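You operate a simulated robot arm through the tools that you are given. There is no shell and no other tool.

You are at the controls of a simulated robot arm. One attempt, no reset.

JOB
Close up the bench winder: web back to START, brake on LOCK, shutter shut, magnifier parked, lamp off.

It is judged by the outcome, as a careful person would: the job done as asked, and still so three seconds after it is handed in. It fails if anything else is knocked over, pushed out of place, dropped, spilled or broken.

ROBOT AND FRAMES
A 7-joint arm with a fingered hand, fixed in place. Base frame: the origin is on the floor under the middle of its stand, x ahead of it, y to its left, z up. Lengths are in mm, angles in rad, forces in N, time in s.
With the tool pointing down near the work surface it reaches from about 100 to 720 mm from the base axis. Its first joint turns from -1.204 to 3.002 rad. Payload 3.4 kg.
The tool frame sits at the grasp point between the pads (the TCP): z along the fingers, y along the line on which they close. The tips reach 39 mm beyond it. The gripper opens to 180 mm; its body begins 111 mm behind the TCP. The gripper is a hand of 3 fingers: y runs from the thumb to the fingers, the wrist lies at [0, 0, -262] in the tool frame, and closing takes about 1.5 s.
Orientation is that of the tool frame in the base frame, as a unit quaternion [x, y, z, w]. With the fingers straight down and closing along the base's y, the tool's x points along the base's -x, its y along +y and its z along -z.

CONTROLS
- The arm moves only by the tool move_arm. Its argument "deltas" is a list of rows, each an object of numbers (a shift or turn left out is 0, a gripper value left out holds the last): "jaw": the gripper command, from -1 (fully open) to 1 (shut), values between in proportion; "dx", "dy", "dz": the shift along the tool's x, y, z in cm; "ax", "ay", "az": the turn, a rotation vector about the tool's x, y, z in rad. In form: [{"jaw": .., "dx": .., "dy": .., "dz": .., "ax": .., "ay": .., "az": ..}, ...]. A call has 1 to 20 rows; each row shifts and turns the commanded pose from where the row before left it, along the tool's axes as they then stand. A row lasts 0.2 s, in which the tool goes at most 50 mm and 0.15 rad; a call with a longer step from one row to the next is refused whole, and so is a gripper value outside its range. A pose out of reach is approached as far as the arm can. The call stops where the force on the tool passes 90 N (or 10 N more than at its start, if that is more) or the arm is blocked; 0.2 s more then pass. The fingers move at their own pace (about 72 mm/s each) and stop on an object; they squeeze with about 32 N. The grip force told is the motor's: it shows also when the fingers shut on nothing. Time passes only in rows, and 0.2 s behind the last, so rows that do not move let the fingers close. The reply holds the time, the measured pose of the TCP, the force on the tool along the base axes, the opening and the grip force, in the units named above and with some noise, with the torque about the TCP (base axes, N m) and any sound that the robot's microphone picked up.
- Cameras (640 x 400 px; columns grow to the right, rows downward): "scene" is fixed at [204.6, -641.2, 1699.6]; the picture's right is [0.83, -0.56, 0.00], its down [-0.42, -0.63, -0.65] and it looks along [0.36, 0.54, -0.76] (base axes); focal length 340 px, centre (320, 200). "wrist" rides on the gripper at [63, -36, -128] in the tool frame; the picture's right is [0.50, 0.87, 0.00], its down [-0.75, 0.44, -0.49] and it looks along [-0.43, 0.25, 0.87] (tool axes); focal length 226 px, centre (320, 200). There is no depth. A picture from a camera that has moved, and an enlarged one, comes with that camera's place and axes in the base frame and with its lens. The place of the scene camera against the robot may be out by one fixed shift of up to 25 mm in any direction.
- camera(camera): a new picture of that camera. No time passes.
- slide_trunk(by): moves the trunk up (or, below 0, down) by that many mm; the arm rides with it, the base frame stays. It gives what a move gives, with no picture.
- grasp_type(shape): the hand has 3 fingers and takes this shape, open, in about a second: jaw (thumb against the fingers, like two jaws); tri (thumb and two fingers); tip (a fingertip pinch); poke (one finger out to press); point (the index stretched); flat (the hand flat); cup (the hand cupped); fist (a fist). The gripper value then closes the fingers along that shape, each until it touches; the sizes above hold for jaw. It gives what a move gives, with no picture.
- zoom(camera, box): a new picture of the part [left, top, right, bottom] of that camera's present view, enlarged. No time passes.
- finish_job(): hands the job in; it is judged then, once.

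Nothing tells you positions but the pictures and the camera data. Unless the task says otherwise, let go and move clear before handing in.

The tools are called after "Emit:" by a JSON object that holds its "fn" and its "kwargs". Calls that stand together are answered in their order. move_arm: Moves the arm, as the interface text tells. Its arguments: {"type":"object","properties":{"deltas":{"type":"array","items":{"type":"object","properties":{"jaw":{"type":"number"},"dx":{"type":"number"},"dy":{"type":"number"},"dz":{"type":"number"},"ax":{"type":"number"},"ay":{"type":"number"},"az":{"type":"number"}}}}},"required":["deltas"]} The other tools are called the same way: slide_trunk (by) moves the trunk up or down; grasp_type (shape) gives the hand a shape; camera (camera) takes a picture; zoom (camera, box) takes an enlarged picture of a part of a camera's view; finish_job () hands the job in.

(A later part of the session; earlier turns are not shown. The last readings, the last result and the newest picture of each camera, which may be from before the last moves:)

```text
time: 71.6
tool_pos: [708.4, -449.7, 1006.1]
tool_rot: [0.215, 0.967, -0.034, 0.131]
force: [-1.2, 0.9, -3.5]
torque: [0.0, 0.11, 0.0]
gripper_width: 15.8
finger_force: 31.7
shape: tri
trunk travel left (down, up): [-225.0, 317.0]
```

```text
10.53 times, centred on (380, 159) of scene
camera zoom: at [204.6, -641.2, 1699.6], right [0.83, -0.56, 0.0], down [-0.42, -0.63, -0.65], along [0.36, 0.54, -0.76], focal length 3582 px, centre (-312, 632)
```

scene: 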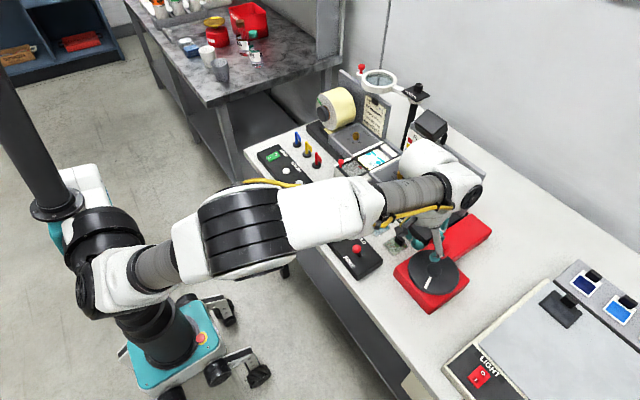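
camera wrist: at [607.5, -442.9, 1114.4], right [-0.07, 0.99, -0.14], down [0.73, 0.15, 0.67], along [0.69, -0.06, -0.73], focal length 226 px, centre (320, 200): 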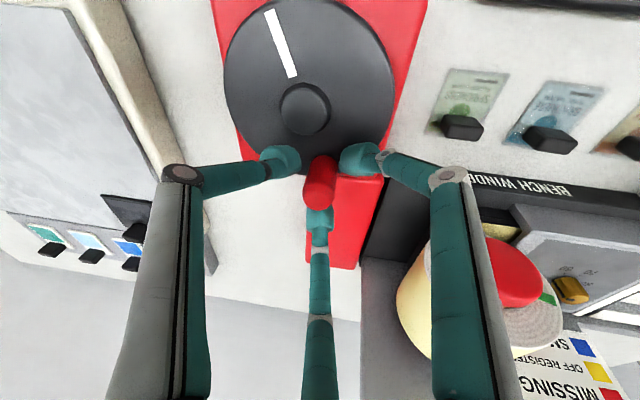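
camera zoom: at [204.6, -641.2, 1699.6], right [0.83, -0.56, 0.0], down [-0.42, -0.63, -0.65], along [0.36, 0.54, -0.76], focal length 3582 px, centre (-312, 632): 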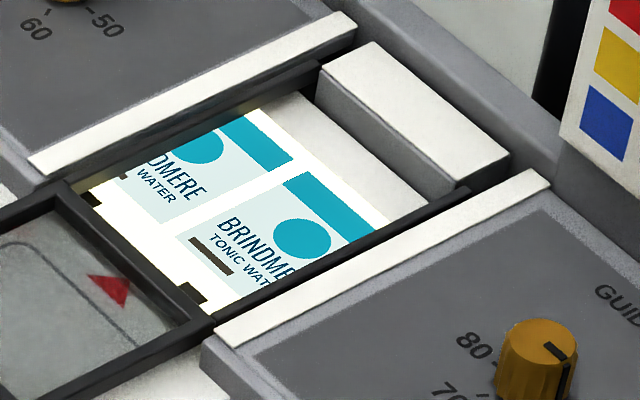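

Gripped firmly at 32 N. I'll turn another 40° counter-clockwise and check the forces and the window.

Emit:
{"fn": "move_arm", "kwargs": {"deltas": [{"dx": 0.588, "dy": 0.558, "dz": -0.169}, {"dx": 0.672, "dy": 0.443, "dz": -0.191}, {"dx": 0.736, "dy": 0.315, "dz": -0.208}, {"dx": 0.778, "dy": 0.177, "dz": -0.219}]}}

Emit:
{"fn": "zoom", "kwargs": {"camera": "scene", "box": [350, 140, 410, 178]}}

Emit:
{"fn": "zoom", "kwargs": {"camera": "wrist", "box": [220, 60, 420, 260]}}

Emit:
{"fn": "camera", "kwargs": {"camera": "scene"}}

```text
time: 72.6
tool_pos: [687.7, -425.5, 1007.2]
tool_rot: [0.215, 0.967, -0.035, 0.13]
force: [-3.8, -8.6, -4.0]
torque: [-0.29, 0.24, -0.05]
gripper_width: 16.0
finger_force: 32.2
shape: tri
trunk travel left (down, up): [-225.0, 317.0]
```

```text
10.53 times, centred on (380, 159) of scene
camera zoom: at [204.6, -641.2, 1699.6], right [0.83, -0.56, 0.0], down [-0.42, -0.63, -0.65], along [0.36, 0.54, -0.76], focal length 3582 px, centre (-312, 632)
```

zoom: 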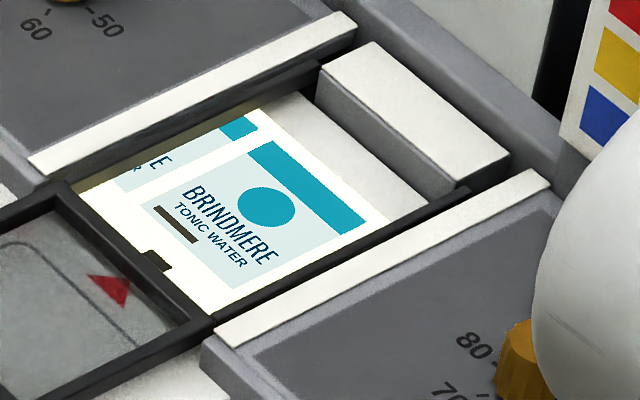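

```text
2.00 times, centred on (320, 160) of wrist
camera zoom: at [587.3, -419.3, 1113.5], right [-0.07, 0.99, -0.14], down [0.73, 0.15, 0.67], along [0.68, -0.06, -0.73], focal length 452 px, centre (320, 280)
```

zoom: 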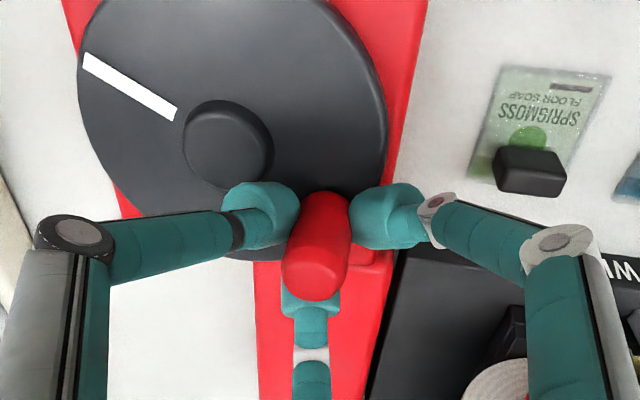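

```text
taken
```

scene: 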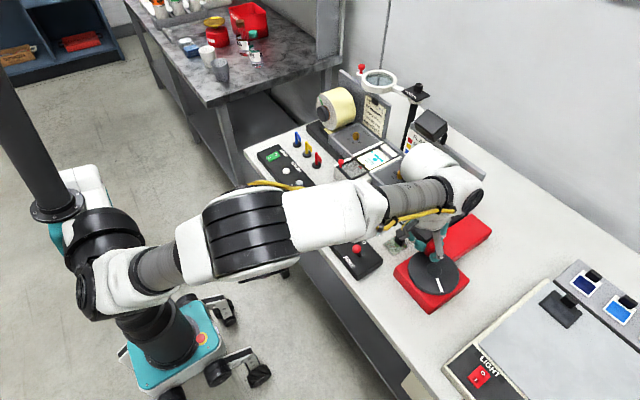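

One label has passed and the next is centred, but the arm hides the counter. I'll release, lift, and shift to where the display is visible so I can tell which direction is "back".

Emit:
{"fn": "move_arm", "kwargs": {"deltas": [{"jaw": 0.4}, {"jaw": 0.4}, {"jaw": 0.4}, {"dx": -0.65, "dz": -2.3}, {"dx": -0.65, "dz": -2.3}, {"dx": -0.65, "dz": -2.3}, {"dx": -1.75, "dy": -3.6, "dz": 0.5}, {"dx": -1.75, "dy": -3.6, "dz": 0.5}, {"dx": 0}]}}

Emit:
{"fn": "camera", "kwargs": {"camera": "scene"}}

Emit:
{"fn": "zoom", "kwargs": {"camera": "scene", "box": [280, 140, 410, 230]}}

```text
time: 74.6
tool_pos: [687.9, -505.6, 1079.0]
tool_rot: [0.214, 0.967, -0.034, 0.132]
force: [-0.4, 0.8, -0.6]
torque: [-0.04, 0.04, 0.02]
gripper_width: 52.2
finger_force: 0.0
shape: tri
trunk travel left (down, up): [-225.0, 317.0]
```

```text
taken
```

scene: 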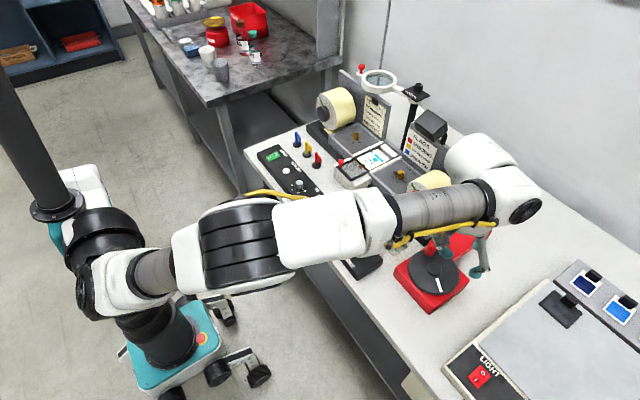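

```text
4.44 times, centred on (345, 185) of scene
camera zoom: at [204.6, -641.2, 1699.6], right [0.83, -0.56, 0.0], down [-0.42, -0.63, -0.65], along [0.36, 0.54, -0.76], focal length 1512 px, centre (209, 267)
```

zoom: 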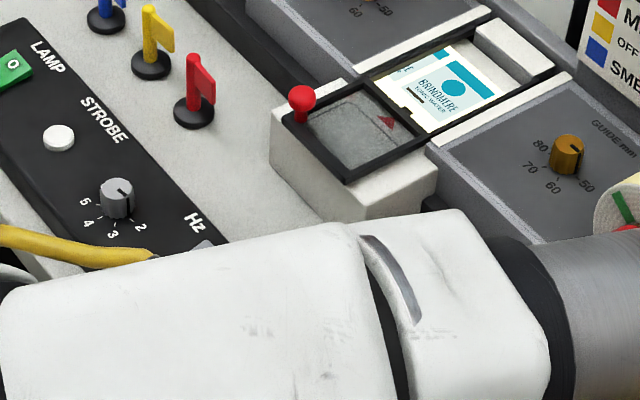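

The counter is still hidden by the arm. I'll move the hand left so the wrist camera itself can see the display.

Emit:
{"fn": "move_arm", "kwargs": {"deltas": [{"dx": 2.14, "dy": 2.36, "dz": -1.66}, {"dx": 2.14, "dy": 2.36, "dz": -1.66}, {"dx": 2.14, "dy": 2.36, "dz": -1.66}, {"dx": 2.14, "dy": 2.36, "dz": -1.66}, {"dx": 2.14, "dy": 2.36, "dz": -1.66}, {"dx": 2.14, "dy": 2.36, "dz": -1.66}, {"dx": 2.14, "dy": 2.36, "dz": -1.66}, {"dx": 0}]}}

Emit:
{"fn": "camera", "kwargs": {"camera": "wrist"}}

Emit:
{"fn": "camera", "kwargs": {"camera": "scene"}}

```text
time: 76.4
tool_pos: [601.0, -280.4, 1149.6]
tool_rot: [0.216, 0.967, -0.033, 0.13]
force: [0.6, 0.2, -0.1]
torque: [0.0, 0.0, 0.0]
gripper_width: 52.0
finger_force: 0.0
shape: tri
trunk travel left (down, up): [-225.0, 317.0]
```

```text
taken
camera wrist: at [501.0, -272.9, 1256.8], right [-0.07, 0.99, -0.14], down [0.73, 0.15, 0.67], along [0.68, -0.06, -0.73], focal length 226 px, centre (320, 200)
```

wrist: 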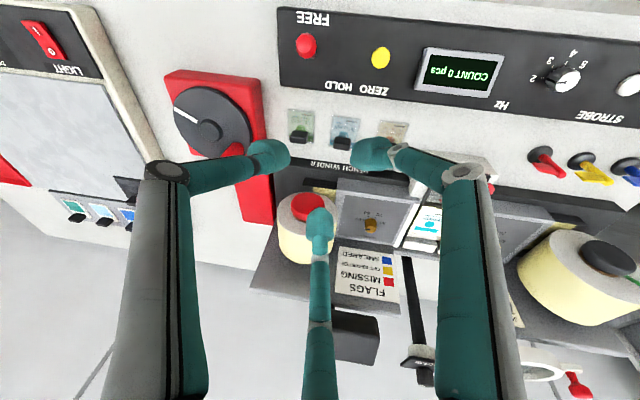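

```text
taken
```

scene: 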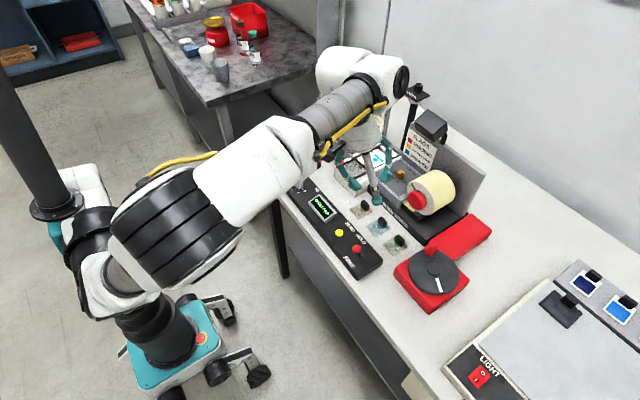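

Emit:
{"fn": "zoom", "kwargs": {"camera": "wrist", "box": [380, 30, 540, 120]}}

Emit:
{"fn": "zoom", "kwargs": {"camera": "scene", "box": [290, 170, 370, 260]}}

Emit:
{"fn": "zoom", "kwargs": {"camera": "wrist", "box": [390, 190, 450, 260]}}

Emit:
{"fn": "zoom", "kwargs": {"camera": "wrist", "box": [150, 60, 280, 230]}}

```text
4.00 times, centred on (460, 75) of wrist
camera zoom: at [501.0, -272.9, 1256.8], right [-0.07, 0.99, -0.14], down [0.73, 0.15, 0.67], along [0.68, -0.06, -0.73], focal length 904 px, centre (-240, 700)
```

zoom: 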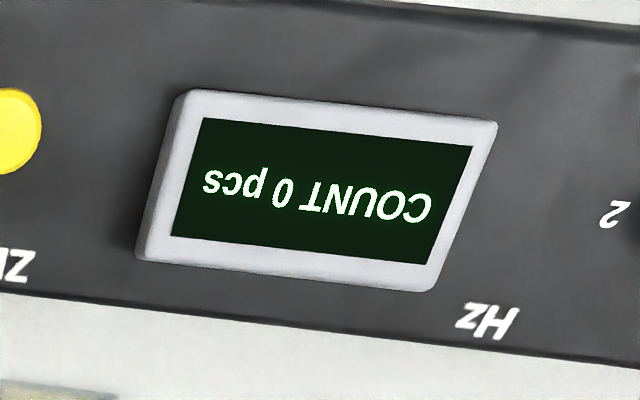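

```text
4.44 times, centred on (330, 215) of scene
camera zoom: at [204.6, -641.2, 1699.6], right [0.83, -0.56, 0.0], down [-0.42, -0.63, -0.65], along [0.36, 0.54, -0.76], focal length 1512 px, centre (276, 133)
```

zoom: 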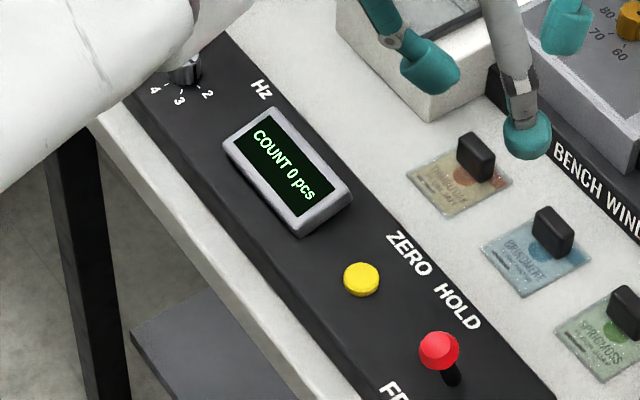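

```text
5.71 times, centred on (420, 225) of wrist
camera zoom: at [501.0, -272.9, 1256.8], right [-0.07, 0.99, -0.14], down [0.73, 0.15, 0.67], along [0.68, -0.06, -0.73], focal length 1292 px, centre (-251, 57)
```

zoom: 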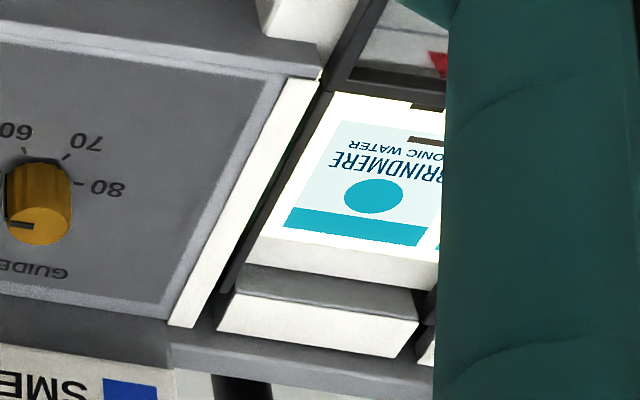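

```text
2.35 times, centred on (215, 145) of wrist
camera zoom: at [501.0, -272.9, 1256.8], right [-0.07, 0.99, -0.14], down [0.73, 0.15, 0.67], along [0.68, -0.06, -0.73], focal length 532 px, centre (567, 329)
```

zoom: 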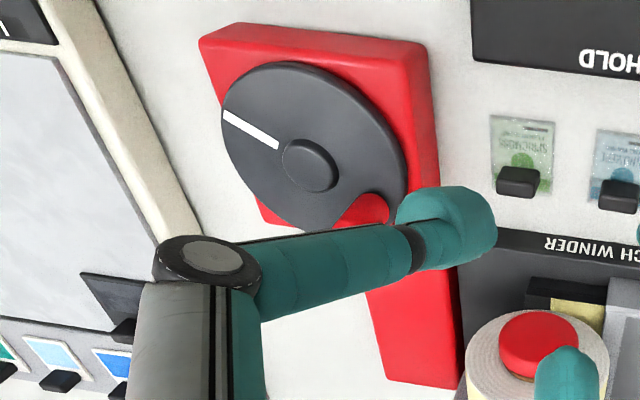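

The counter now reads COUNT 0, so counter-clockwise is backward. No printed START mark has appeared on the web yet, and the counter could have been zeroed mid-run, so I'll keep winding back while watching the window. Re-gripping the handle at about 60°.

Emit:
{"fn": "move_arm", "kwargs": {"deltas": [{"jaw": 0.2, "dx": -2.15, "dy": -1.84, "dz": 2.59}, {"dx": -2.15, "dy": -1.84, "dz": 2.59}, {"dx": -2.15, "dy": -1.84, "dz": 2.59}, {"dx": -2.15, "dy": -1.84, "dz": 2.59}, {"dx": -2.15, "dy": -1.84, "dz": 2.59}, {"dx": 0}]}}

Emit:
{"fn": "camera", "kwargs": {"camera": "wrist"}}

```text
time: 77.8
tool_pos: [687.6, -422.6, 1056.0]
tool_rot: [0.214, 0.967, -0.035, 0.132]
force: [-0.6, 0.3, 0.7]
torque: [0.02, -0.01, -0.01]
gripper_width: 69.6
finger_force: 0.0
shape: jaw
trunk travel left (down, up): [-225.0, 317.0]
```

```text
taken
camera wrist: at [587.3, -415.7, 1162.4], right [-0.07, 0.99, -0.14], down [0.72, 0.15, 0.67], along [0.69, -0.06, -0.73], focal length 226 px, centre (320, 200)
```

wrist: 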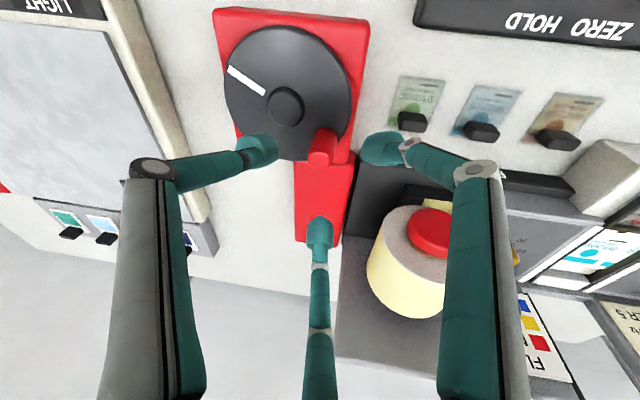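

Emit:
{"fn": "move_arm", "kwargs": {"deltas": [{"dx": 0.465, "dy": -0.12, "dz": 1.9}, {"dx": 0.465, "dy": -0.12, "dz": 1.9}, {"jaw": 0.62}, {"jaw": 0.62}, {"jaw": 0.62}, {"dx": 0.22, "dz": 0.77}, {"jaw": 1}, {"jaw": 1}, {"jaw": 1}]}}

Emit:
{"fn": "zoom", "kwargs": {"camera": "wrist", "box": [220, 60, 420, 260]}}

```text
time: 79.8
tool_pos: [688.3, -426.2, 1007.0]
tool_rot: [0.215, 0.967, -0.035, 0.13]
force: [1.8, -0.2, -2.7]
torque: [0.03, 0.03, 0.02]
gripper_width: 17.7
finger_force: 31.8
shape: tri
trunk travel left (down, up): [-225.0, 317.0]
```

```text
2.00 times, centred on (320, 160) of wrist
camera zoom: at [587.9, -418.9, 1113.1], right [-0.07, 0.99, -0.14], down [0.73, 0.15, 0.67], along [0.68, -0.06, -0.73], focal length 452 px, centre (320, 280)
```

zoom: 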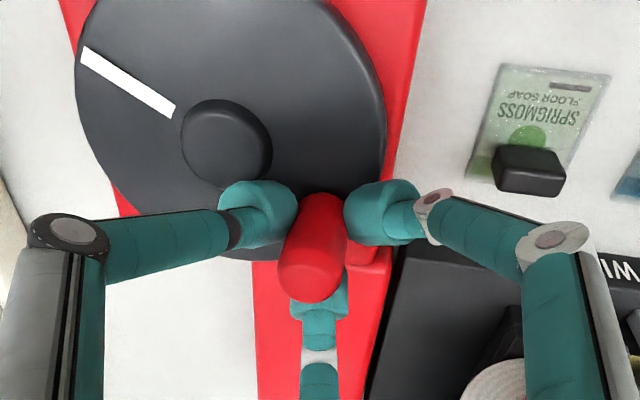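

Gripped. I'll turn another 60° counter-clockwise and check the window.

Emit:
{"fn": "move_arm", "kwargs": {"deltas": [{"dx": 0.772, "dy": -0.002, "dz": -0.216}, {"dx": 0.761, "dy": -0.141, "dz": -0.212}, {"dx": 0.725, "dy": -0.276, "dz": -0.201}, {"dx": 0.669, "dy": -0.402, "dz": -0.185}, {"dx": 0.591, "dy": -0.517, "dz": -0.162}, {"dx": 0.496, "dy": -0.616, "dz": -0.134}]}}

Emit:
{"fn": "zoom", "kwargs": {"camera": "scene", "box": [350, 140, 410, 178]}}

Emit:
{"fn": "zoom", "kwargs": {"camera": "wrist", "box": [220, 60, 420, 260]}}

```text
time: 81.2
tool_pos: [642.8, -425.9, 1007.2]
tool_rot: [0.215, 0.967, -0.034, 0.131]
force: [2.0, -3.1, -8.8]
torque: [-0.01, 0.09, -0.03]
gripper_width: 17.2
finger_force: 31.6
shape: tri
trunk travel left (down, up): [-225.0, 317.0]
```

```text
10.53 times, centred on (380, 159) of scene
camera zoom: at [204.6, -641.2, 1699.6], right [0.83, -0.56, 0.0], down [-0.42, -0.63, -0.65], along [0.36, 0.54, -0.76], focal length 3582 px, centre (-312, 632)
```

zoom: 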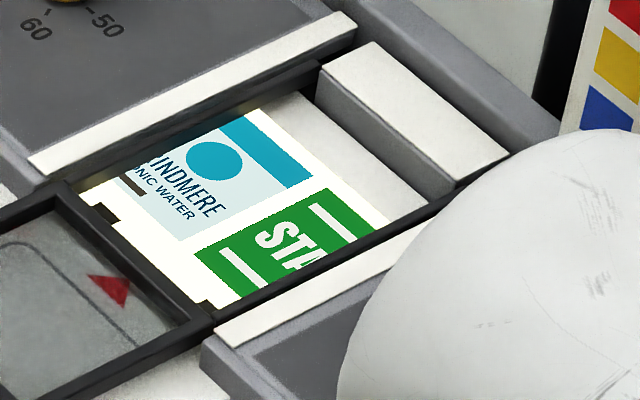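

```text
2.00 times, centred on (320, 160) of wrist
camera zoom: at [542.4, -419.5, 1113.4], right [-0.07, 0.99, -0.14], down [0.73, 0.15, 0.67], along [0.68, -0.06, -0.73], focal length 452 px, centre (320, 280)
```

zoom: 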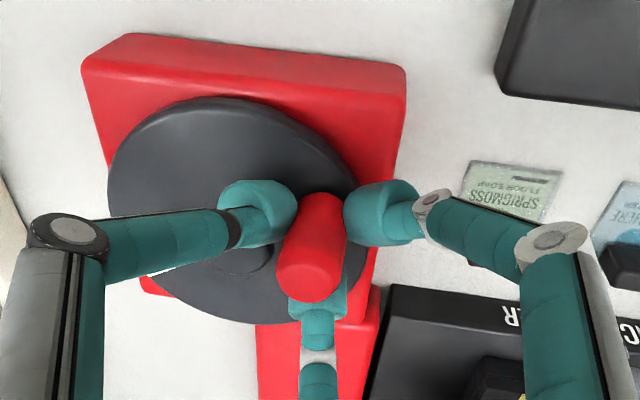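

The green START label is coming into view. I'll turn 60° more to centre it the way the earlier labels were, with the notch mark at the same spot.

Emit:
{"fn": "move_arm", "kwargs": {"deltas": [{"dx": 0.386, "dy": -0.695, "dz": -0.103}, {"dx": 0.263, "dy": -0.754, "dz": -0.069}, {"dx": 0.134, "dy": -0.79, "dz": -0.032}, {"dx": 0.0, "dy": -0.802, "dz": 0.006}, {"dx": -0.134, "dy": -0.79, "dz": 0.043}, {"dx": -0.264, "dy": -0.753, "dz": 0.079}]}}

Emit:
{"fn": "zoom", "kwargs": {"camera": "scene", "box": [350, 140, 410, 178]}}

Emit:
{"fn": "zoom", "kwargs": {"camera": "wrist", "box": [220, 60, 420, 260]}}

```text
time: 82.6
tool_pos: [619.4, -466.4, 1006.0]
tool_rot: [0.215, 0.967, -0.035, 0.131]
force: [6.3, 0.1, -10.7]
torque: [0.02, -0.04, 0.02]
gripper_width: 16.7
finger_force: 32.0
shape: tri
trunk travel left (down, up): [-225.0, 317.0]
```

```text
10.53 times, centred on (380, 159) of scene
camera zoom: at [204.6, -641.2, 1699.6], right [0.83, -0.56, 0.0], down [-0.42, -0.63, -0.65], along [0.36, 0.54, -0.76], focal length 3582 px, centre (-312, 632)
```

zoom: 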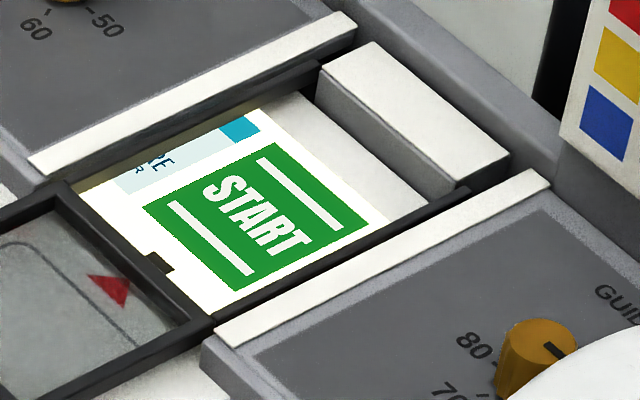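

```text
2.00 times, centred on (320, 160) of wrist
camera zoom: at [519.6, -458.6, 1113.4], right [-0.07, 0.99, -0.14], down [0.73, 0.15, 0.67], along [0.68, -0.06, -0.73], focal length 452 px, centre (320, 280)
```

zoom: 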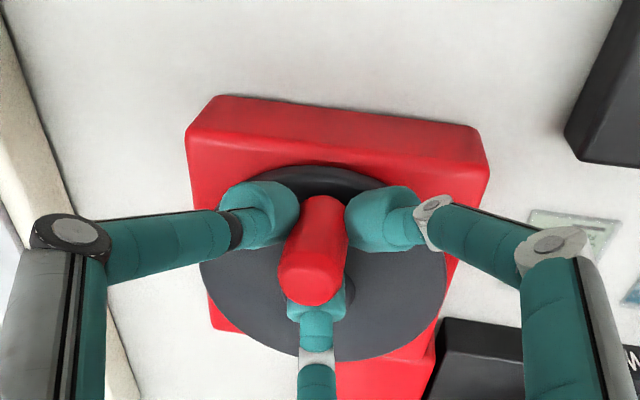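

START is centred, with the notch at the same registered spot as the previous labels. I'll release the handle gently and lift away, then verify.

Emit:
{"fn": "move_arm", "kwargs": {"deltas": [{"jaw": 0.8}, {"jaw": 0.6}, {"jaw": 0.45}, {"jaw": 0.3}, {"jaw": 0.3}, {"dx": -0.65, "dz": -2.3}, {"dx": -0.65, "dz": -2.3}, {"dx": -0.65, "dz": -2.3}, {"dx": -0.65, "dz": -2.3}, {"dx": 0}]}}

Emit:
{"fn": "zoom", "kwargs": {"camera": "scene", "box": [350, 140, 410, 178]}}

Emit:
{"fn": "camera", "kwargs": {"camera": "wrist"}}

Emit:
{"fn": "camera", "kwargs": {"camera": "scene"}}

```text
time: 84.8
tool_pos: [619.1, -465.3, 1102.9]
tool_rot: [0.215, 0.967, -0.034, 0.132]
force: [-0.4, -0.5, 0.6]
torque: [-0.01, -0.01, 0.03]
gripper_width: 61.0
finger_force: 0.0
shape: jaw
trunk travel left (down, up): [-225.0, 317.0]
```

```text
10.53 times, centred on (380, 159) of scene
camera zoom: at [204.6, -641.2, 1699.6], right [0.83, -0.56, 0.0], down [-0.42, -0.63, -0.65], along [0.36, 0.54, -0.76], focal length 3582 px, centre (-312, 632)
```

zoom: 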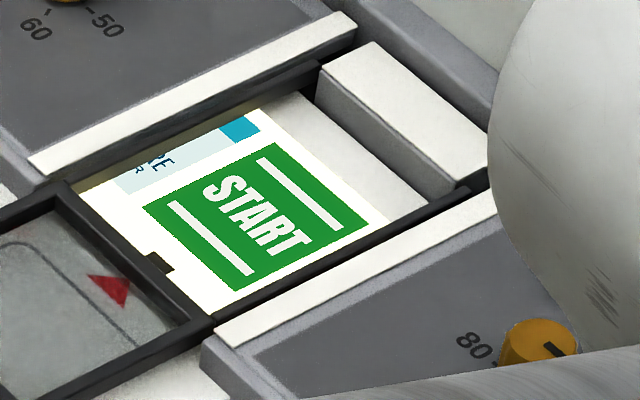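

```text
taken
camera wrist: at [519.5, -458.4, 1209.9], right [-0.07, 0.99, -0.14], down [0.73, 0.15, 0.67], along [0.68, -0.06, -0.73], focal length 226 px, centre (320, 200)
```

wrist: 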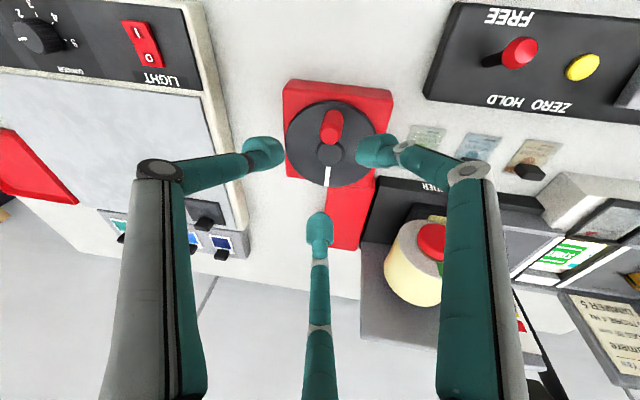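

```text
taken
```

scene: 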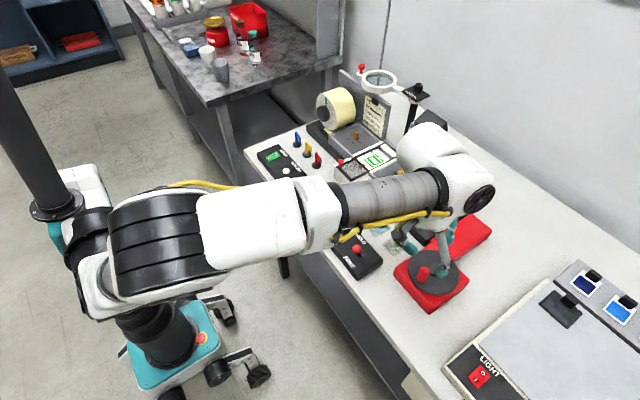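

START stays in place after the release. Next is the brake lever: its knob is at (545, -327, 975), leaning toward FREE (-x), and it must be pushed +x to HOLD. I'll set the poke shape and move to the -x side of the lever.

Emit:
{"fn": "grasp_type", "kwargs": {"shape": "poke"}}

Emit:
{"fn": "move_arm", "kwargs": {"deltas": [{"dx": 3.41, "dy": 1.64, "dz": -0.55}, {"dx": 3.41, "dy": 1.64, "dz": -0.55}, {"dx": 3.41, "dy": 1.64, "dz": -0.55}, {"dx": 3.41, "dy": 1.64, "dz": -0.55}, {"dx": 3.41, "dy": 1.64, "dz": -0.55}, {"dx": 0}]}}

Emit:
{"fn": "camera", "kwargs": {"camera": "wrist"}}

Emit:
{"fn": "camera", "kwargs": {"camera": "scene"}}

```text
time: 85.7
tool_pos: [618.9, -466.1, 1104.4]
tool_rot: [0.215, 0.967, -0.035, 0.131]
force: [-0.6, -0.1, -0.7]
torque: [-0.01, -0.02, 0.02]
gripper_width: 0.1
finger_force: 0.0
shape: poke
trunk travel left (down, up): [-225.0, 317.0]
```

```text
time: 87.1
tool_pos: [498.3, -318.4, 1083.2]
tool_rot: [0.215, 0.967, -0.034, 0.13]
force: [0.9, 0.7, 0.2]
torque: [0.02, 0.03, -0.01]
gripper_width: 0.1
finger_force: 0.0
shape: poke
trunk travel left (down, up): [-225.0, 317.0]
```

```text
taken
camera wrist: at [398.6, -311.7, 1189.8], right [-0.07, 0.99, -0.14], down [0.73, 0.15, 0.67], along [0.68, -0.06, -0.73], focal length 226 px, centre (320, 200)
```

wrist: 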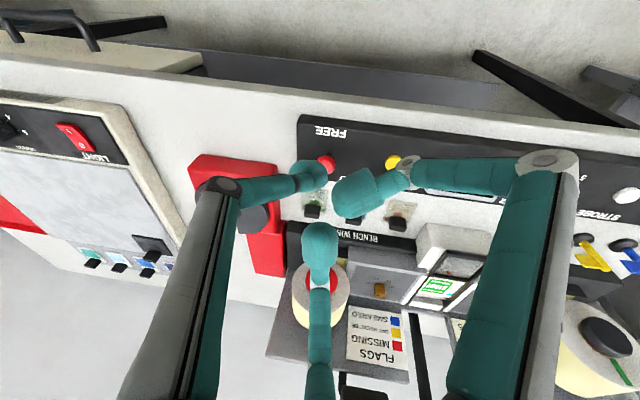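

```text
taken
```

scene: 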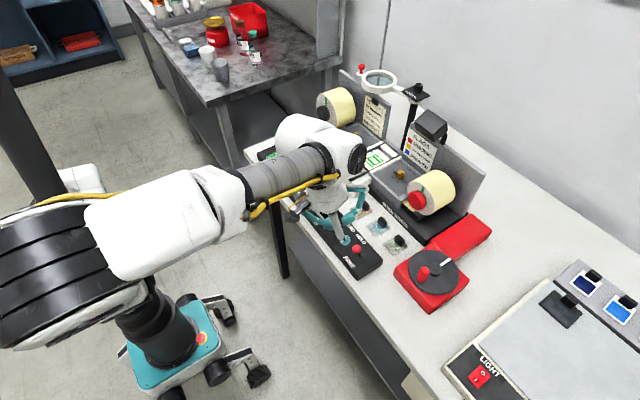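

Emit:
{"fn": "move_arm", "kwargs": {"deltas": [{"dx": 0.7, "dz": 2.5}, {"dx": 0.7, "dz": 2.5}, {"dx": 0.7, "dz": 2.5}, {"dx": 0}]}}

Emit:
{"fn": "zoom", "kwargs": {"camera": "wrist", "box": [240, 110, 400, 230]}}

Emit:
{"fn": "zoom", "kwargs": {"camera": "scene", "box": [310, 200, 410, 280]}}

```text
time: 88.1
tool_pos: [496.9, -318.2, 1007.0]
tool_rot: [0.215, 0.967, -0.034, 0.131]
force: [0.3, 0.5, 0.7]
torque: [-0.01, -0.01, -0.02]
gripper_width: 0.3
finger_force: 0.0
shape: poke
trunk travel left (down, up): [-225.0, 317.0]
```

```text
3.33 times, centred on (320, 170) of wrist
camera zoom: at [396.8, -311.6, 1112.5], right [-0.07, 0.99, -0.14], down [0.72, 0.15, 0.67], along [0.69, -0.06, -0.73], focal length 754 px, centre (320, 300)
```

zoom: 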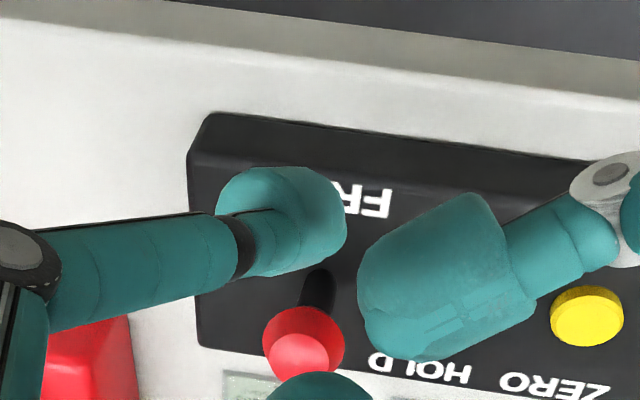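

```text
5.00 times, centred on (360, 240) of scene
camera zoom: at [204.6, -641.2, 1699.6], right [0.83, -0.56, 0.0], down [-0.42, -0.63, -0.65], along [0.36, 0.54, -0.76], focal length 1702 px, centre (120, 0)
```

zoom: 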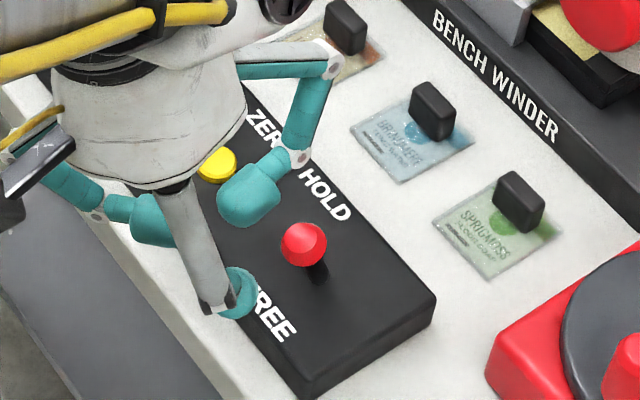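

The thumb is on the FREE side of the knob, with the other fingers above it. I'll push toward HOLD (+x) in small steps.

Emit:
{"fn": "move_arm", "kwargs": {"deltas": [{"dx": -0.727, "dy": 0.354, "dz": 0.2}, {"dx": -0.727, "dy": 0.354, "dz": 0.2}, {"dx": -0.727, "dy": 0.354, "dz": 0.2}]}}

Emit:
{"fn": "zoom", "kwargs": {"camera": "scene", "box": [310, 200, 410, 280]}}

```text
time: 88.9
tool_pos: [522.4, -318.9, 1005.2]
tool_rot: [0.216, 0.967, -0.035, 0.131]
force: [-0.1, 0.3, 0.4]
torque: [0.01, 0.0, 0.0]
gripper_width: 0.1
finger_force: 0.1
shape: poke
trunk travel left (down, up): [-225.0, 317.0]
```

```text
5.00 times, centred on (360, 240) of scene
camera zoom: at [204.6, -641.2, 1699.6], right [0.83, -0.56, 0.0], down [-0.42, -0.63, -0.65], along [0.36, 0.54, -0.76], focal length 1702 px, centre (120, 0)
```

zoom: 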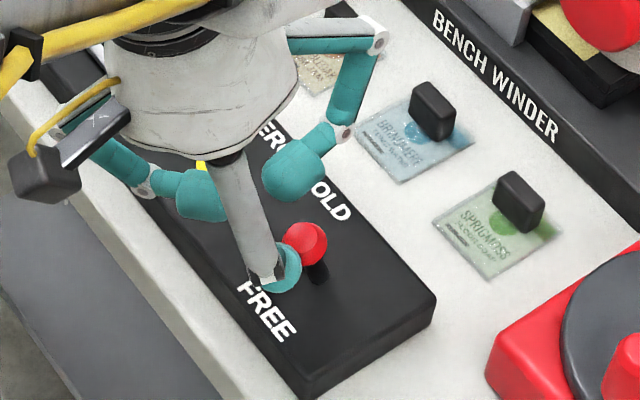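

Emit:
{"fn": "move_arm", "kwargs": {"deltas": [{"dx": -0.6, "dy": 0.29, "dz": 0.165}, {"dx": -0.6, "dy": 0.29, "dz": 0.165}]}}

Emit:
{"fn": "zoom", "kwargs": {"camera": "scene", "box": [310, 200, 410, 280]}}

Emit:
{"fn": "zoom", "kwargs": {"camera": "wrist", "box": [240, 110, 400, 230]}}

```text
time: 89.5
tool_pos: [537.2, -319.2, 1004.3]
tool_rot: [0.214, 0.967, -0.035, 0.131]
force: [-0.6, 0.0, -0.3]
torque: [-0.01, 0.02, 0.0]
gripper_width: 0.0
finger_force: 0.0
shape: poke
trunk travel left (down, up): [-225.0, 317.0]
```

```text
5.00 times, centred on (360, 240) of scene
camera zoom: at [204.6, -641.2, 1699.6], right [0.83, -0.56, 0.0], down [-0.42, -0.63, -0.65], along [0.36, 0.54, -0.76], focal length 1702 px, centre (120, 0)
```

zoom: 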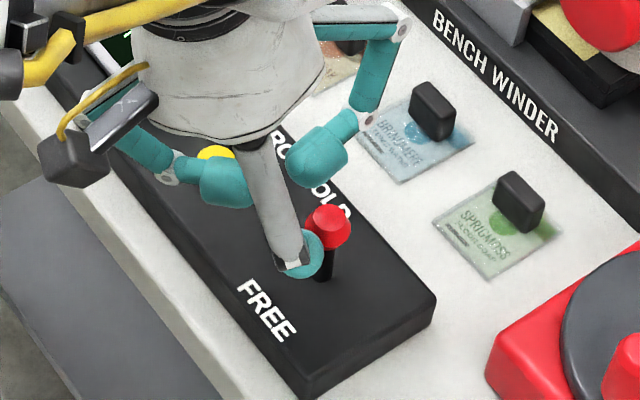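

```text
3.33 times, centred on (320, 170) of wrist
camera zoom: at [437.2, -311.5, 1111.6], right [-0.07, 0.99, -0.14], down [0.73, 0.15, 0.67], along [0.68, -0.06, -0.73], focal length 754 px, centre (320, 300)
```

zoom: 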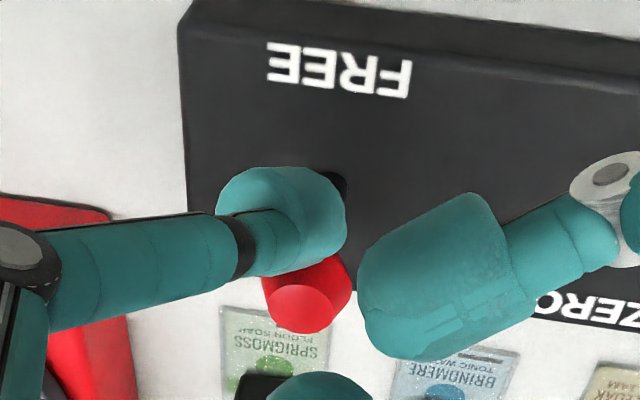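

The lever is moving toward HOLD with almost no force. I'll continue until it reaches its stop.

Emit:
{"fn": "move_arm", "kwargs": {"deltas": [{"dx": -0.5, "dy": 0.245, "dz": 0.14}, {"dx": -0.5, "dy": 0.245, "dz": 0.14}]}}

Emit:
{"fn": "zoom", "kwargs": {"camera": "scene", "box": [310, 200, 410, 280]}}

```text
time: 90.1
tool_pos: [549.4, -318.3, 1006.2]
tool_rot: [0.215, 0.967, -0.035, 0.131]
force: [-0.3, 1.0, 1.7]
torque: [-0.01, -0.02, -0.01]
gripper_width: 0.0
finger_force: 0.1
shape: poke
trunk travel left (down, up): [-225.0, 317.0]
```

```text
5.00 times, centred on (360, 240) of scene
camera zoom: at [204.6, -641.2, 1699.6], right [0.83, -0.56, 0.0], down [-0.42, -0.63, -0.65], along [0.36, 0.54, -0.76], focal length 1702 px, centre (120, 0)
```

zoom: 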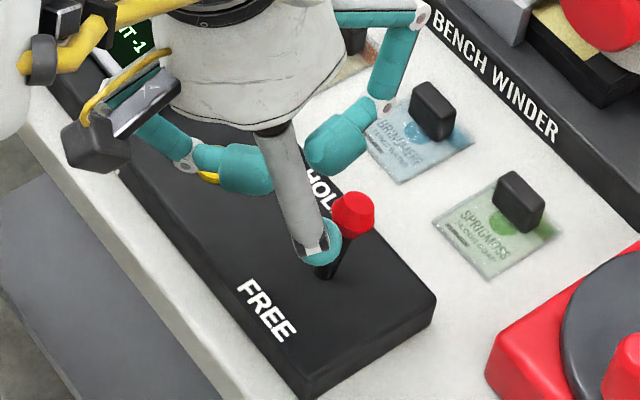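

Emit:
{"fn": "move_arm", "kwargs": {"deltas": [{"dx": -0.5, "dy": 0.245, "dz": 0.14}, {"dx": 0}]}}

Emit:
{"fn": "zoom", "kwargs": {"camera": "scene", "box": [310, 200, 410, 280]}}

Emit:
{"fn": "zoom", "kwargs": {"camera": "wrist", "box": [240, 110, 400, 230]}}

```text
time: 90.7
tool_pos: [555.0, -317.8, 1004.7]
tool_rot: [0.215, 0.967, -0.034, 0.132]
force: [-0.7, 1.2, -0.1]
torque: [0.02, 0.02, -0.01]
gripper_width: 0.0
finger_force: 0.0
shape: poke
trunk travel left (down, up): [-225.0, 317.0]
```

```text
5.00 times, centred on (360, 240) of scene
camera zoom: at [204.6, -641.2, 1699.6], right [0.83, -0.56, 0.0], down [-0.42, -0.63, -0.65], along [0.36, 0.54, -0.76], focal length 1702 px, centre (120, 0)
```

zoom: 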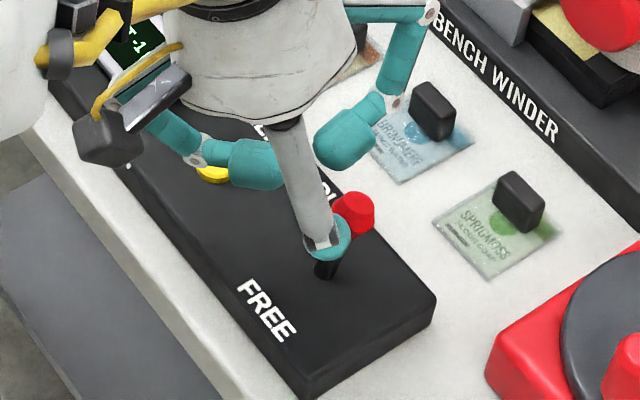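

```text
3.33 times, centred on (320, 170) of wrist
camera zoom: at [454.1, -311.2, 1112.0], right [-0.07, 0.99, -0.14], down [0.73, 0.15, 0.67], along [0.69, -0.06, -0.73], focal length 754 px, centre (320, 300)
```

zoom: 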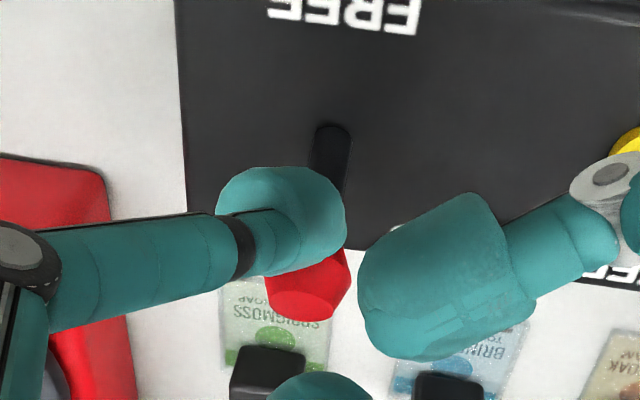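

The knob seems to have reached the HOLD side. I'll nudge slightly more to confirm it is against the stop.

Emit:
{"fn": "move_arm", "kwargs": {"deltas": [{"dx": -0.35, "dy": 0.17, "dz": 0.1}, {"dx": 0}]}}

Emit:
{"fn": "zoom", "kwargs": {"camera": "scene", "box": [310, 200, 410, 280]}}

```text
time: 91.3
tool_pos: [554.9, -318.5, 1005.0]
tool_rot: [0.215, 0.967, -0.035, 0.131]
force: [-13.0, 1.9, 0.0]
torque: [0.1, 0.44, -0.08]
gripper_width: 0.0
finger_force: 0.1
shape: poke
trunk travel left (down, up): [-225.0, 317.0]
```

```text
5.00 times, centred on (360, 240) of scene
camera zoom: at [204.6, -641.2, 1699.6], right [0.83, -0.56, 0.0], down [-0.42, -0.63, -0.65], along [0.36, 0.54, -0.76], focal length 1702 px, centre (120, 0)
```

zoom: 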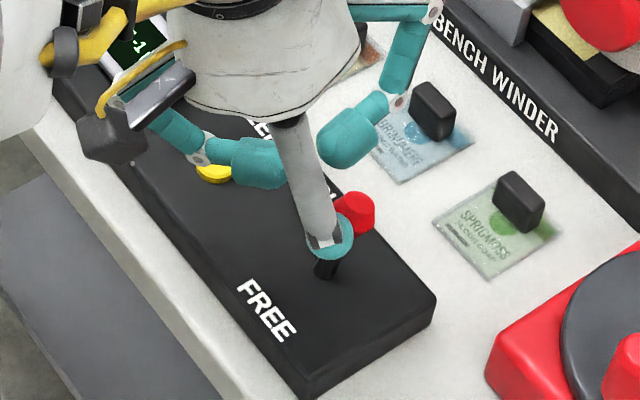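

That's the stop, at 13 N. The lever is fully at HOLD. I'll back off and lift to verify.

Emit:
{"fn": "move_arm", "kwargs": {"deltas": [{"dx": 1.5, "dy": -0.73, "dz": -0.41}, {"dx": 1.5, "dy": -0.73, "dz": -0.41}, {"dx": 1.5, "dy": -0.73, "dz": -0.41}, {"dx": -0.72, "dz": -2.57}, {"dx": -0.72, "dz": -2.57}, {"dx": -0.72, "dz": -2.57}, {"dx": 0}]}}

Emit:
{"fn": "camera", "kwargs": {"camera": "wrist"}}

Emit:
{"fn": "camera", "kwargs": {"camera": "scene"}}

Emit:
{"fn": "zoom", "kwargs": {"camera": "scene", "box": [310, 200, 410, 280]}}

```text
time: 92.9
tool_pos: [507.7, -317.9, 1084.8]
tool_rot: [0.216, 0.967, -0.035, 0.13]
force: [0.0, 0.2, 0.5]
torque: [0.0, -0.01, -0.02]
gripper_width: 0.0
finger_force: 0.1
shape: poke
trunk travel left (down, up): [-225.0, 317.0]
```

```text
taken
camera wrist: at [406.9, -310.5, 1192.5], right [-0.07, 0.99, -0.14], down [0.73, 0.15, 0.67], along [0.68, -0.06, -0.73], focal length 226 px, centre (320, 200)
```

wrist: 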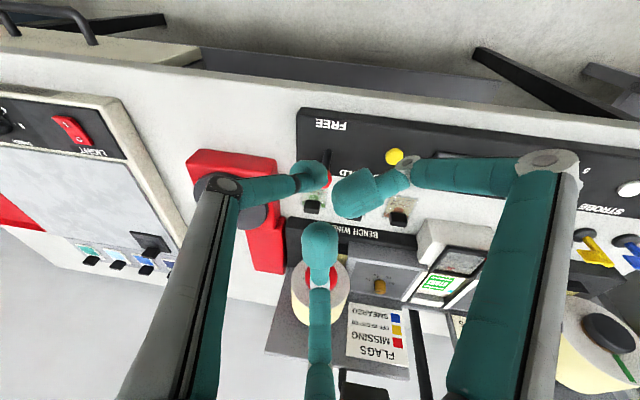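

```text
taken
```

scene: 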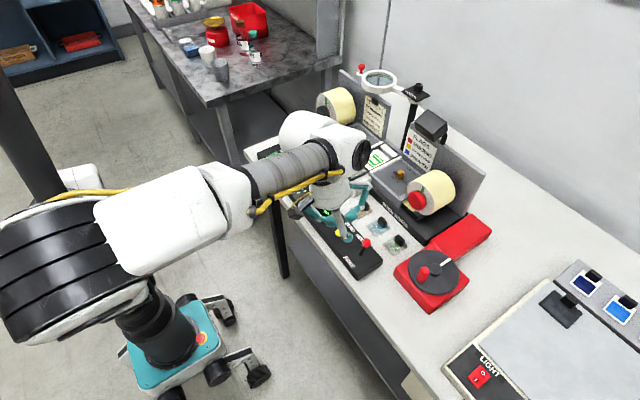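

```text
5.00 times, centred on (360, 240) of scene
camera zoom: at [204.6, -641.2, 1699.6], right [0.83, -0.56, 0.0], down [-0.42, -0.63, -0.65], along [0.36, 0.54, -0.76], focal length 1702 px, centre (120, 0)
```

zoom: 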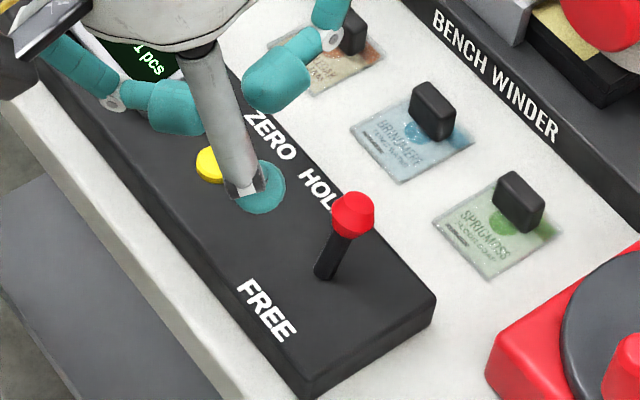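

The brake lever is at HOLD and stays there. Next is the shutter, whose red knob is at about (688, -65, 986) and has to slide +x over the window. I'll lift and re-orient the hand to point forward-left with about 50° of tilt.

Emit:
{"fn": "move_arm", "kwargs": {"deltas": [{"dx": -0.19, "dy": 2.43, "dz": -2.69}, {"dx": -0.19, "dy": 2.43, "dz": -2.69}, {"dx": -0.19, "dy": 2.43, "dz": -2.69}, {"dx": -0.19, "dy": 2.43, "dz": -2.69}, {"ay": -0.122}, {"ay": -0.122}, {"ay": -0.122}, {"ay": -0.122}, {"ay": -0.122}, {"ax": -0.107, "az": -0.09}, {"ax": -0.107, "az": -0.09}, {"ax": -0.107, "az": -0.09}, {"ax": -0.107, "az": -0.09}, {"ax": -0.107, "az": -0.09}, {"ax": -0.107, "az": -0.09}, {"ax": -0.107, "az": -0.09}, {"ax": -0.107, "az": -0.09}, {"dx": 0}]}}

Emit:
{"fn": "camera", "kwargs": {"camera": "wrist"}}

Emit:
{"fn": "camera", "kwargs": {"camera": "scene"}}

```text
time: 96.7
tool_pos: [530.1, -228.3, 1200.2]
tool_rot: [-0.306, 0.854, 0.134, 0.398]
force: [-0.5, 0.0, -0.8]
torque: [0.04, -0.04, -0.06]
gripper_width: 0.0
finger_force: 0.1
shape: poke
out of reach, approached as far as the arm can: row 9
trunk travel left (down, up): [-225.0, 317.0]
```

```text
taken
camera wrist: at [445.9, -343.0, 1234.1], right [-0.79, 0.46, -0.39], down [-0.2, 0.42, 0.89], along [0.58, 0.78, -0.24], focal length 226 px, centre (320, 200)
```

wrist: 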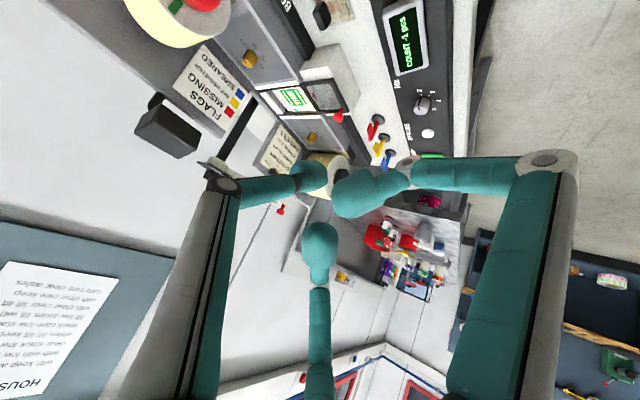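

```text
taken
```

scene: 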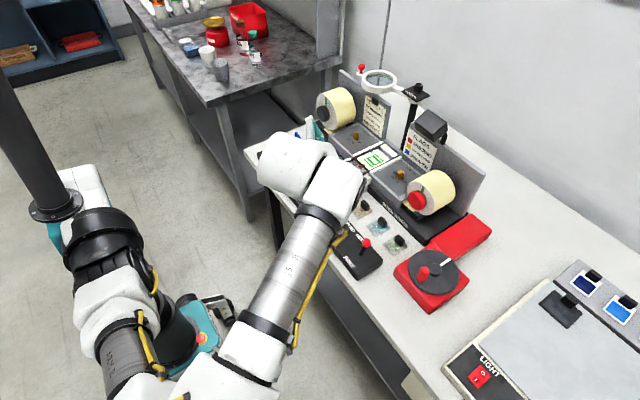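

The knob is confirmed at about (688, -66, 986). One curled finger would hang low over the panel at this roll, so I'll roll the hand to lift it, then move above the knob's front side.

Emit:
{"fn": "move_arm", "kwargs": {"deltas": [{"az": 0.15}, {"az": 0.15}, {"az": 0.15}, {"az": 0.15}, {"dx": 0.41, "dy": 0.86, "dz": 3.37}, {"dx": 0.41, "dy": 0.86, "dz": 3.37}, {"dx": 0.41, "dy": 0.86, "dz": 3.37}, {"dx": 0.41, "dy": 0.86, "dz": 3.37}, {"dx": 0.41, "dy": 0.86, "dz": 3.37}, {"dx": 0.41, "dy": 0.86, "dz": 3.37}, {"dx": 0}]}}

Emit:
{"fn": "camera", "kwargs": {"camera": "wrist"}}

Emit:
{"fn": "zoom", "kwargs": {"camera": "scene", "box": [280, 100, 440, 220]}}

```text
time: 99.1
tool_pos: [618.5, -83.8, 1074.8]
tool_rot: [-0.039, 0.906, 0.245, 0.342]
force: [-0.3, 0.3, 1.2]
torque: [0.05, -0.02, 0.01]
gripper_width: 0.1
finger_force: 0.0
shape: poke
trunk travel left (down, up): [-225.0, 317.0]
```

```text
taken
camera wrist: at [503.4, -170.7, 1102.1], right [-0.59, 0.81, 0.04], down [0.18, 0.08, 0.98], along [0.79, 0.59, -0.19], focal length 226 px, centre (320, 200)
```

wrist: 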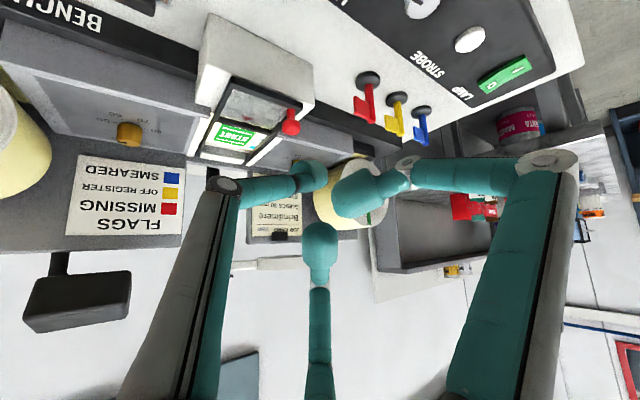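

```text
3.33 times, centred on (360, 160) of scene
camera zoom: at [204.6, -641.2, 1699.6], right [0.83, -0.56, 0.0], down [-0.42, -0.63, -0.65], along [0.36, 0.54, -0.76], focal length 1134 px, centre (187, 333)
```

zoom: 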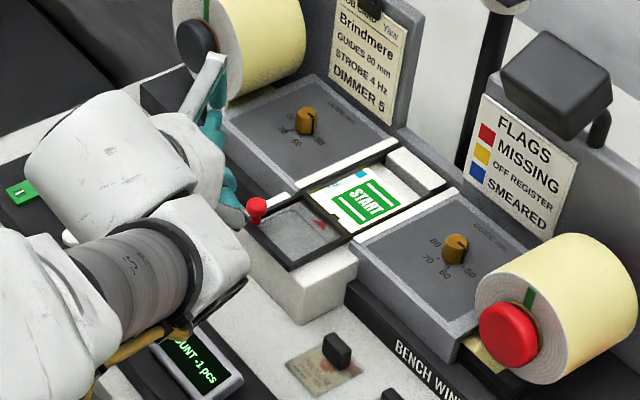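

Clear view of the knob, with START still in the window. I'll descend so the thumb tip is just in front of the knob.

Emit:
{"fn": "move_arm", "kwargs": {"deltas": [{"dx": 1.77, "dy": -1.06, "dz": 2.44}, {"dx": 1.77, "dy": -1.06, "dz": 2.44}, {"dx": 0}]}}

Emit:
{"fn": "camera", "kwargs": {"camera": "wrist"}}

Emit:
{"fn": "zoom", "kwargs": {"camera": "scene", "box": [310, 130, 410, 205]}}

```text
time: 99.9
tool_pos: [626.7, -77.0, 1012.1]
tool_rot: [-0.04, 0.907, 0.246, 0.341]
force: [0.5, 0.0, -0.2]
torque: [0.03, 0.0, 0.02]
gripper_width: 0.0
finger_force: 0.2
shape: poke
trunk travel left (down, up): [-225.0, 317.0]
```

```text
taken
camera wrist: at [511.2, -163.6, 1039.0], right [-0.59, 0.81, 0.04], down [0.18, 0.08, 0.98], along [0.79, 0.59, -0.19], focal length 226 px, centre (320, 200)
```

wrist: 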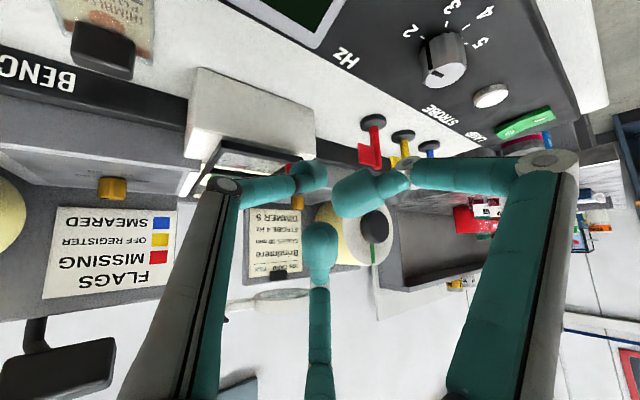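

```text
5.33 times, centred on (360, 168) of scene
camera zoom: at [204.6, -641.2, 1699.6], right [0.83, -0.56, 0.0], down [-0.42, -0.63, -0.65], along [0.36, 0.54, -0.76], focal length 1815 px, centre (107, 373)
```

zoom: 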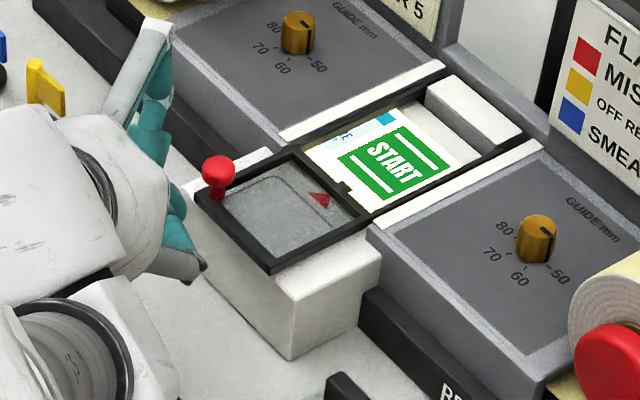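

The tip is lined up behind the knob. I'll push the shutter toward +x.

Emit:
{"fn": "move_arm", "kwargs": {"deltas": [{"dx": -0.762, "dy": -0.238, "dz": 0.6}, {"dx": -0.762, "dy": -0.238, "dz": 0.6}, {"dx": -0.762, "dy": -0.238, "dz": 0.6}]}}

Emit:
{"fn": "zoom", "kwargs": {"camera": "scene", "box": [310, 130, 410, 205]}}

```text
time: 100.7
tool_pos: [658.1, -75.7, 1009.7]
tool_rot: [-0.04, 0.907, 0.246, 0.341]
force: [0.6, -0.8, -0.6]
torque: [-0.02, 0.01, -0.01]
gripper_width: 0.0
finger_force: 0.2
shape: poke
trunk travel left (down, up): [-225.0, 317.0]
```

```text
5.33 times, centred on (360, 168) of scene
camera zoom: at [204.6, -641.2, 1699.6], right [0.83, -0.56, 0.0], down [-0.42, -0.63, -0.65], along [0.36, 0.54, -0.76], focal length 1815 px, centre (107, 373)
```

zoom: 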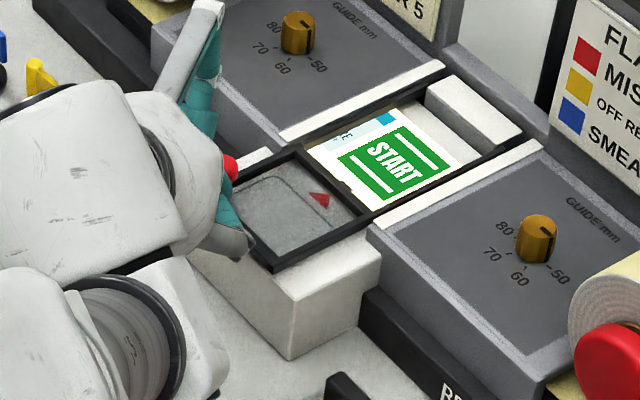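

Emit:
{"fn": "zoom", "kwargs": {"camera": "wrist", "box": [180, 90, 420, 240]}}

```text
2.67 times, centred on (300, 165) of wrist
camera zoom: at [542.3, -163.5, 1038.0], right [-0.59, 0.81, 0.04], down [0.18, 0.08, 0.98], along [0.79, 0.59, -0.19], focal length 603 px, centre (373, 293)
```

zoom: 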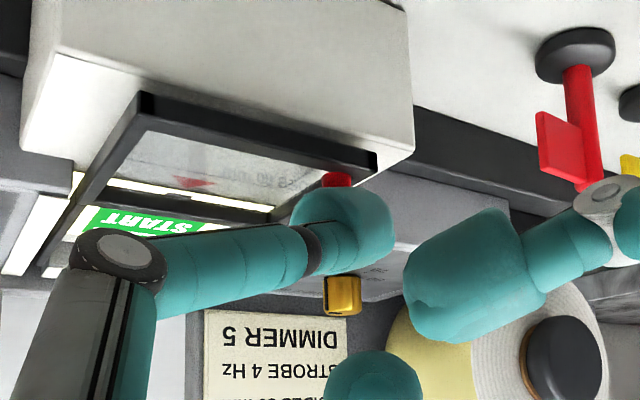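

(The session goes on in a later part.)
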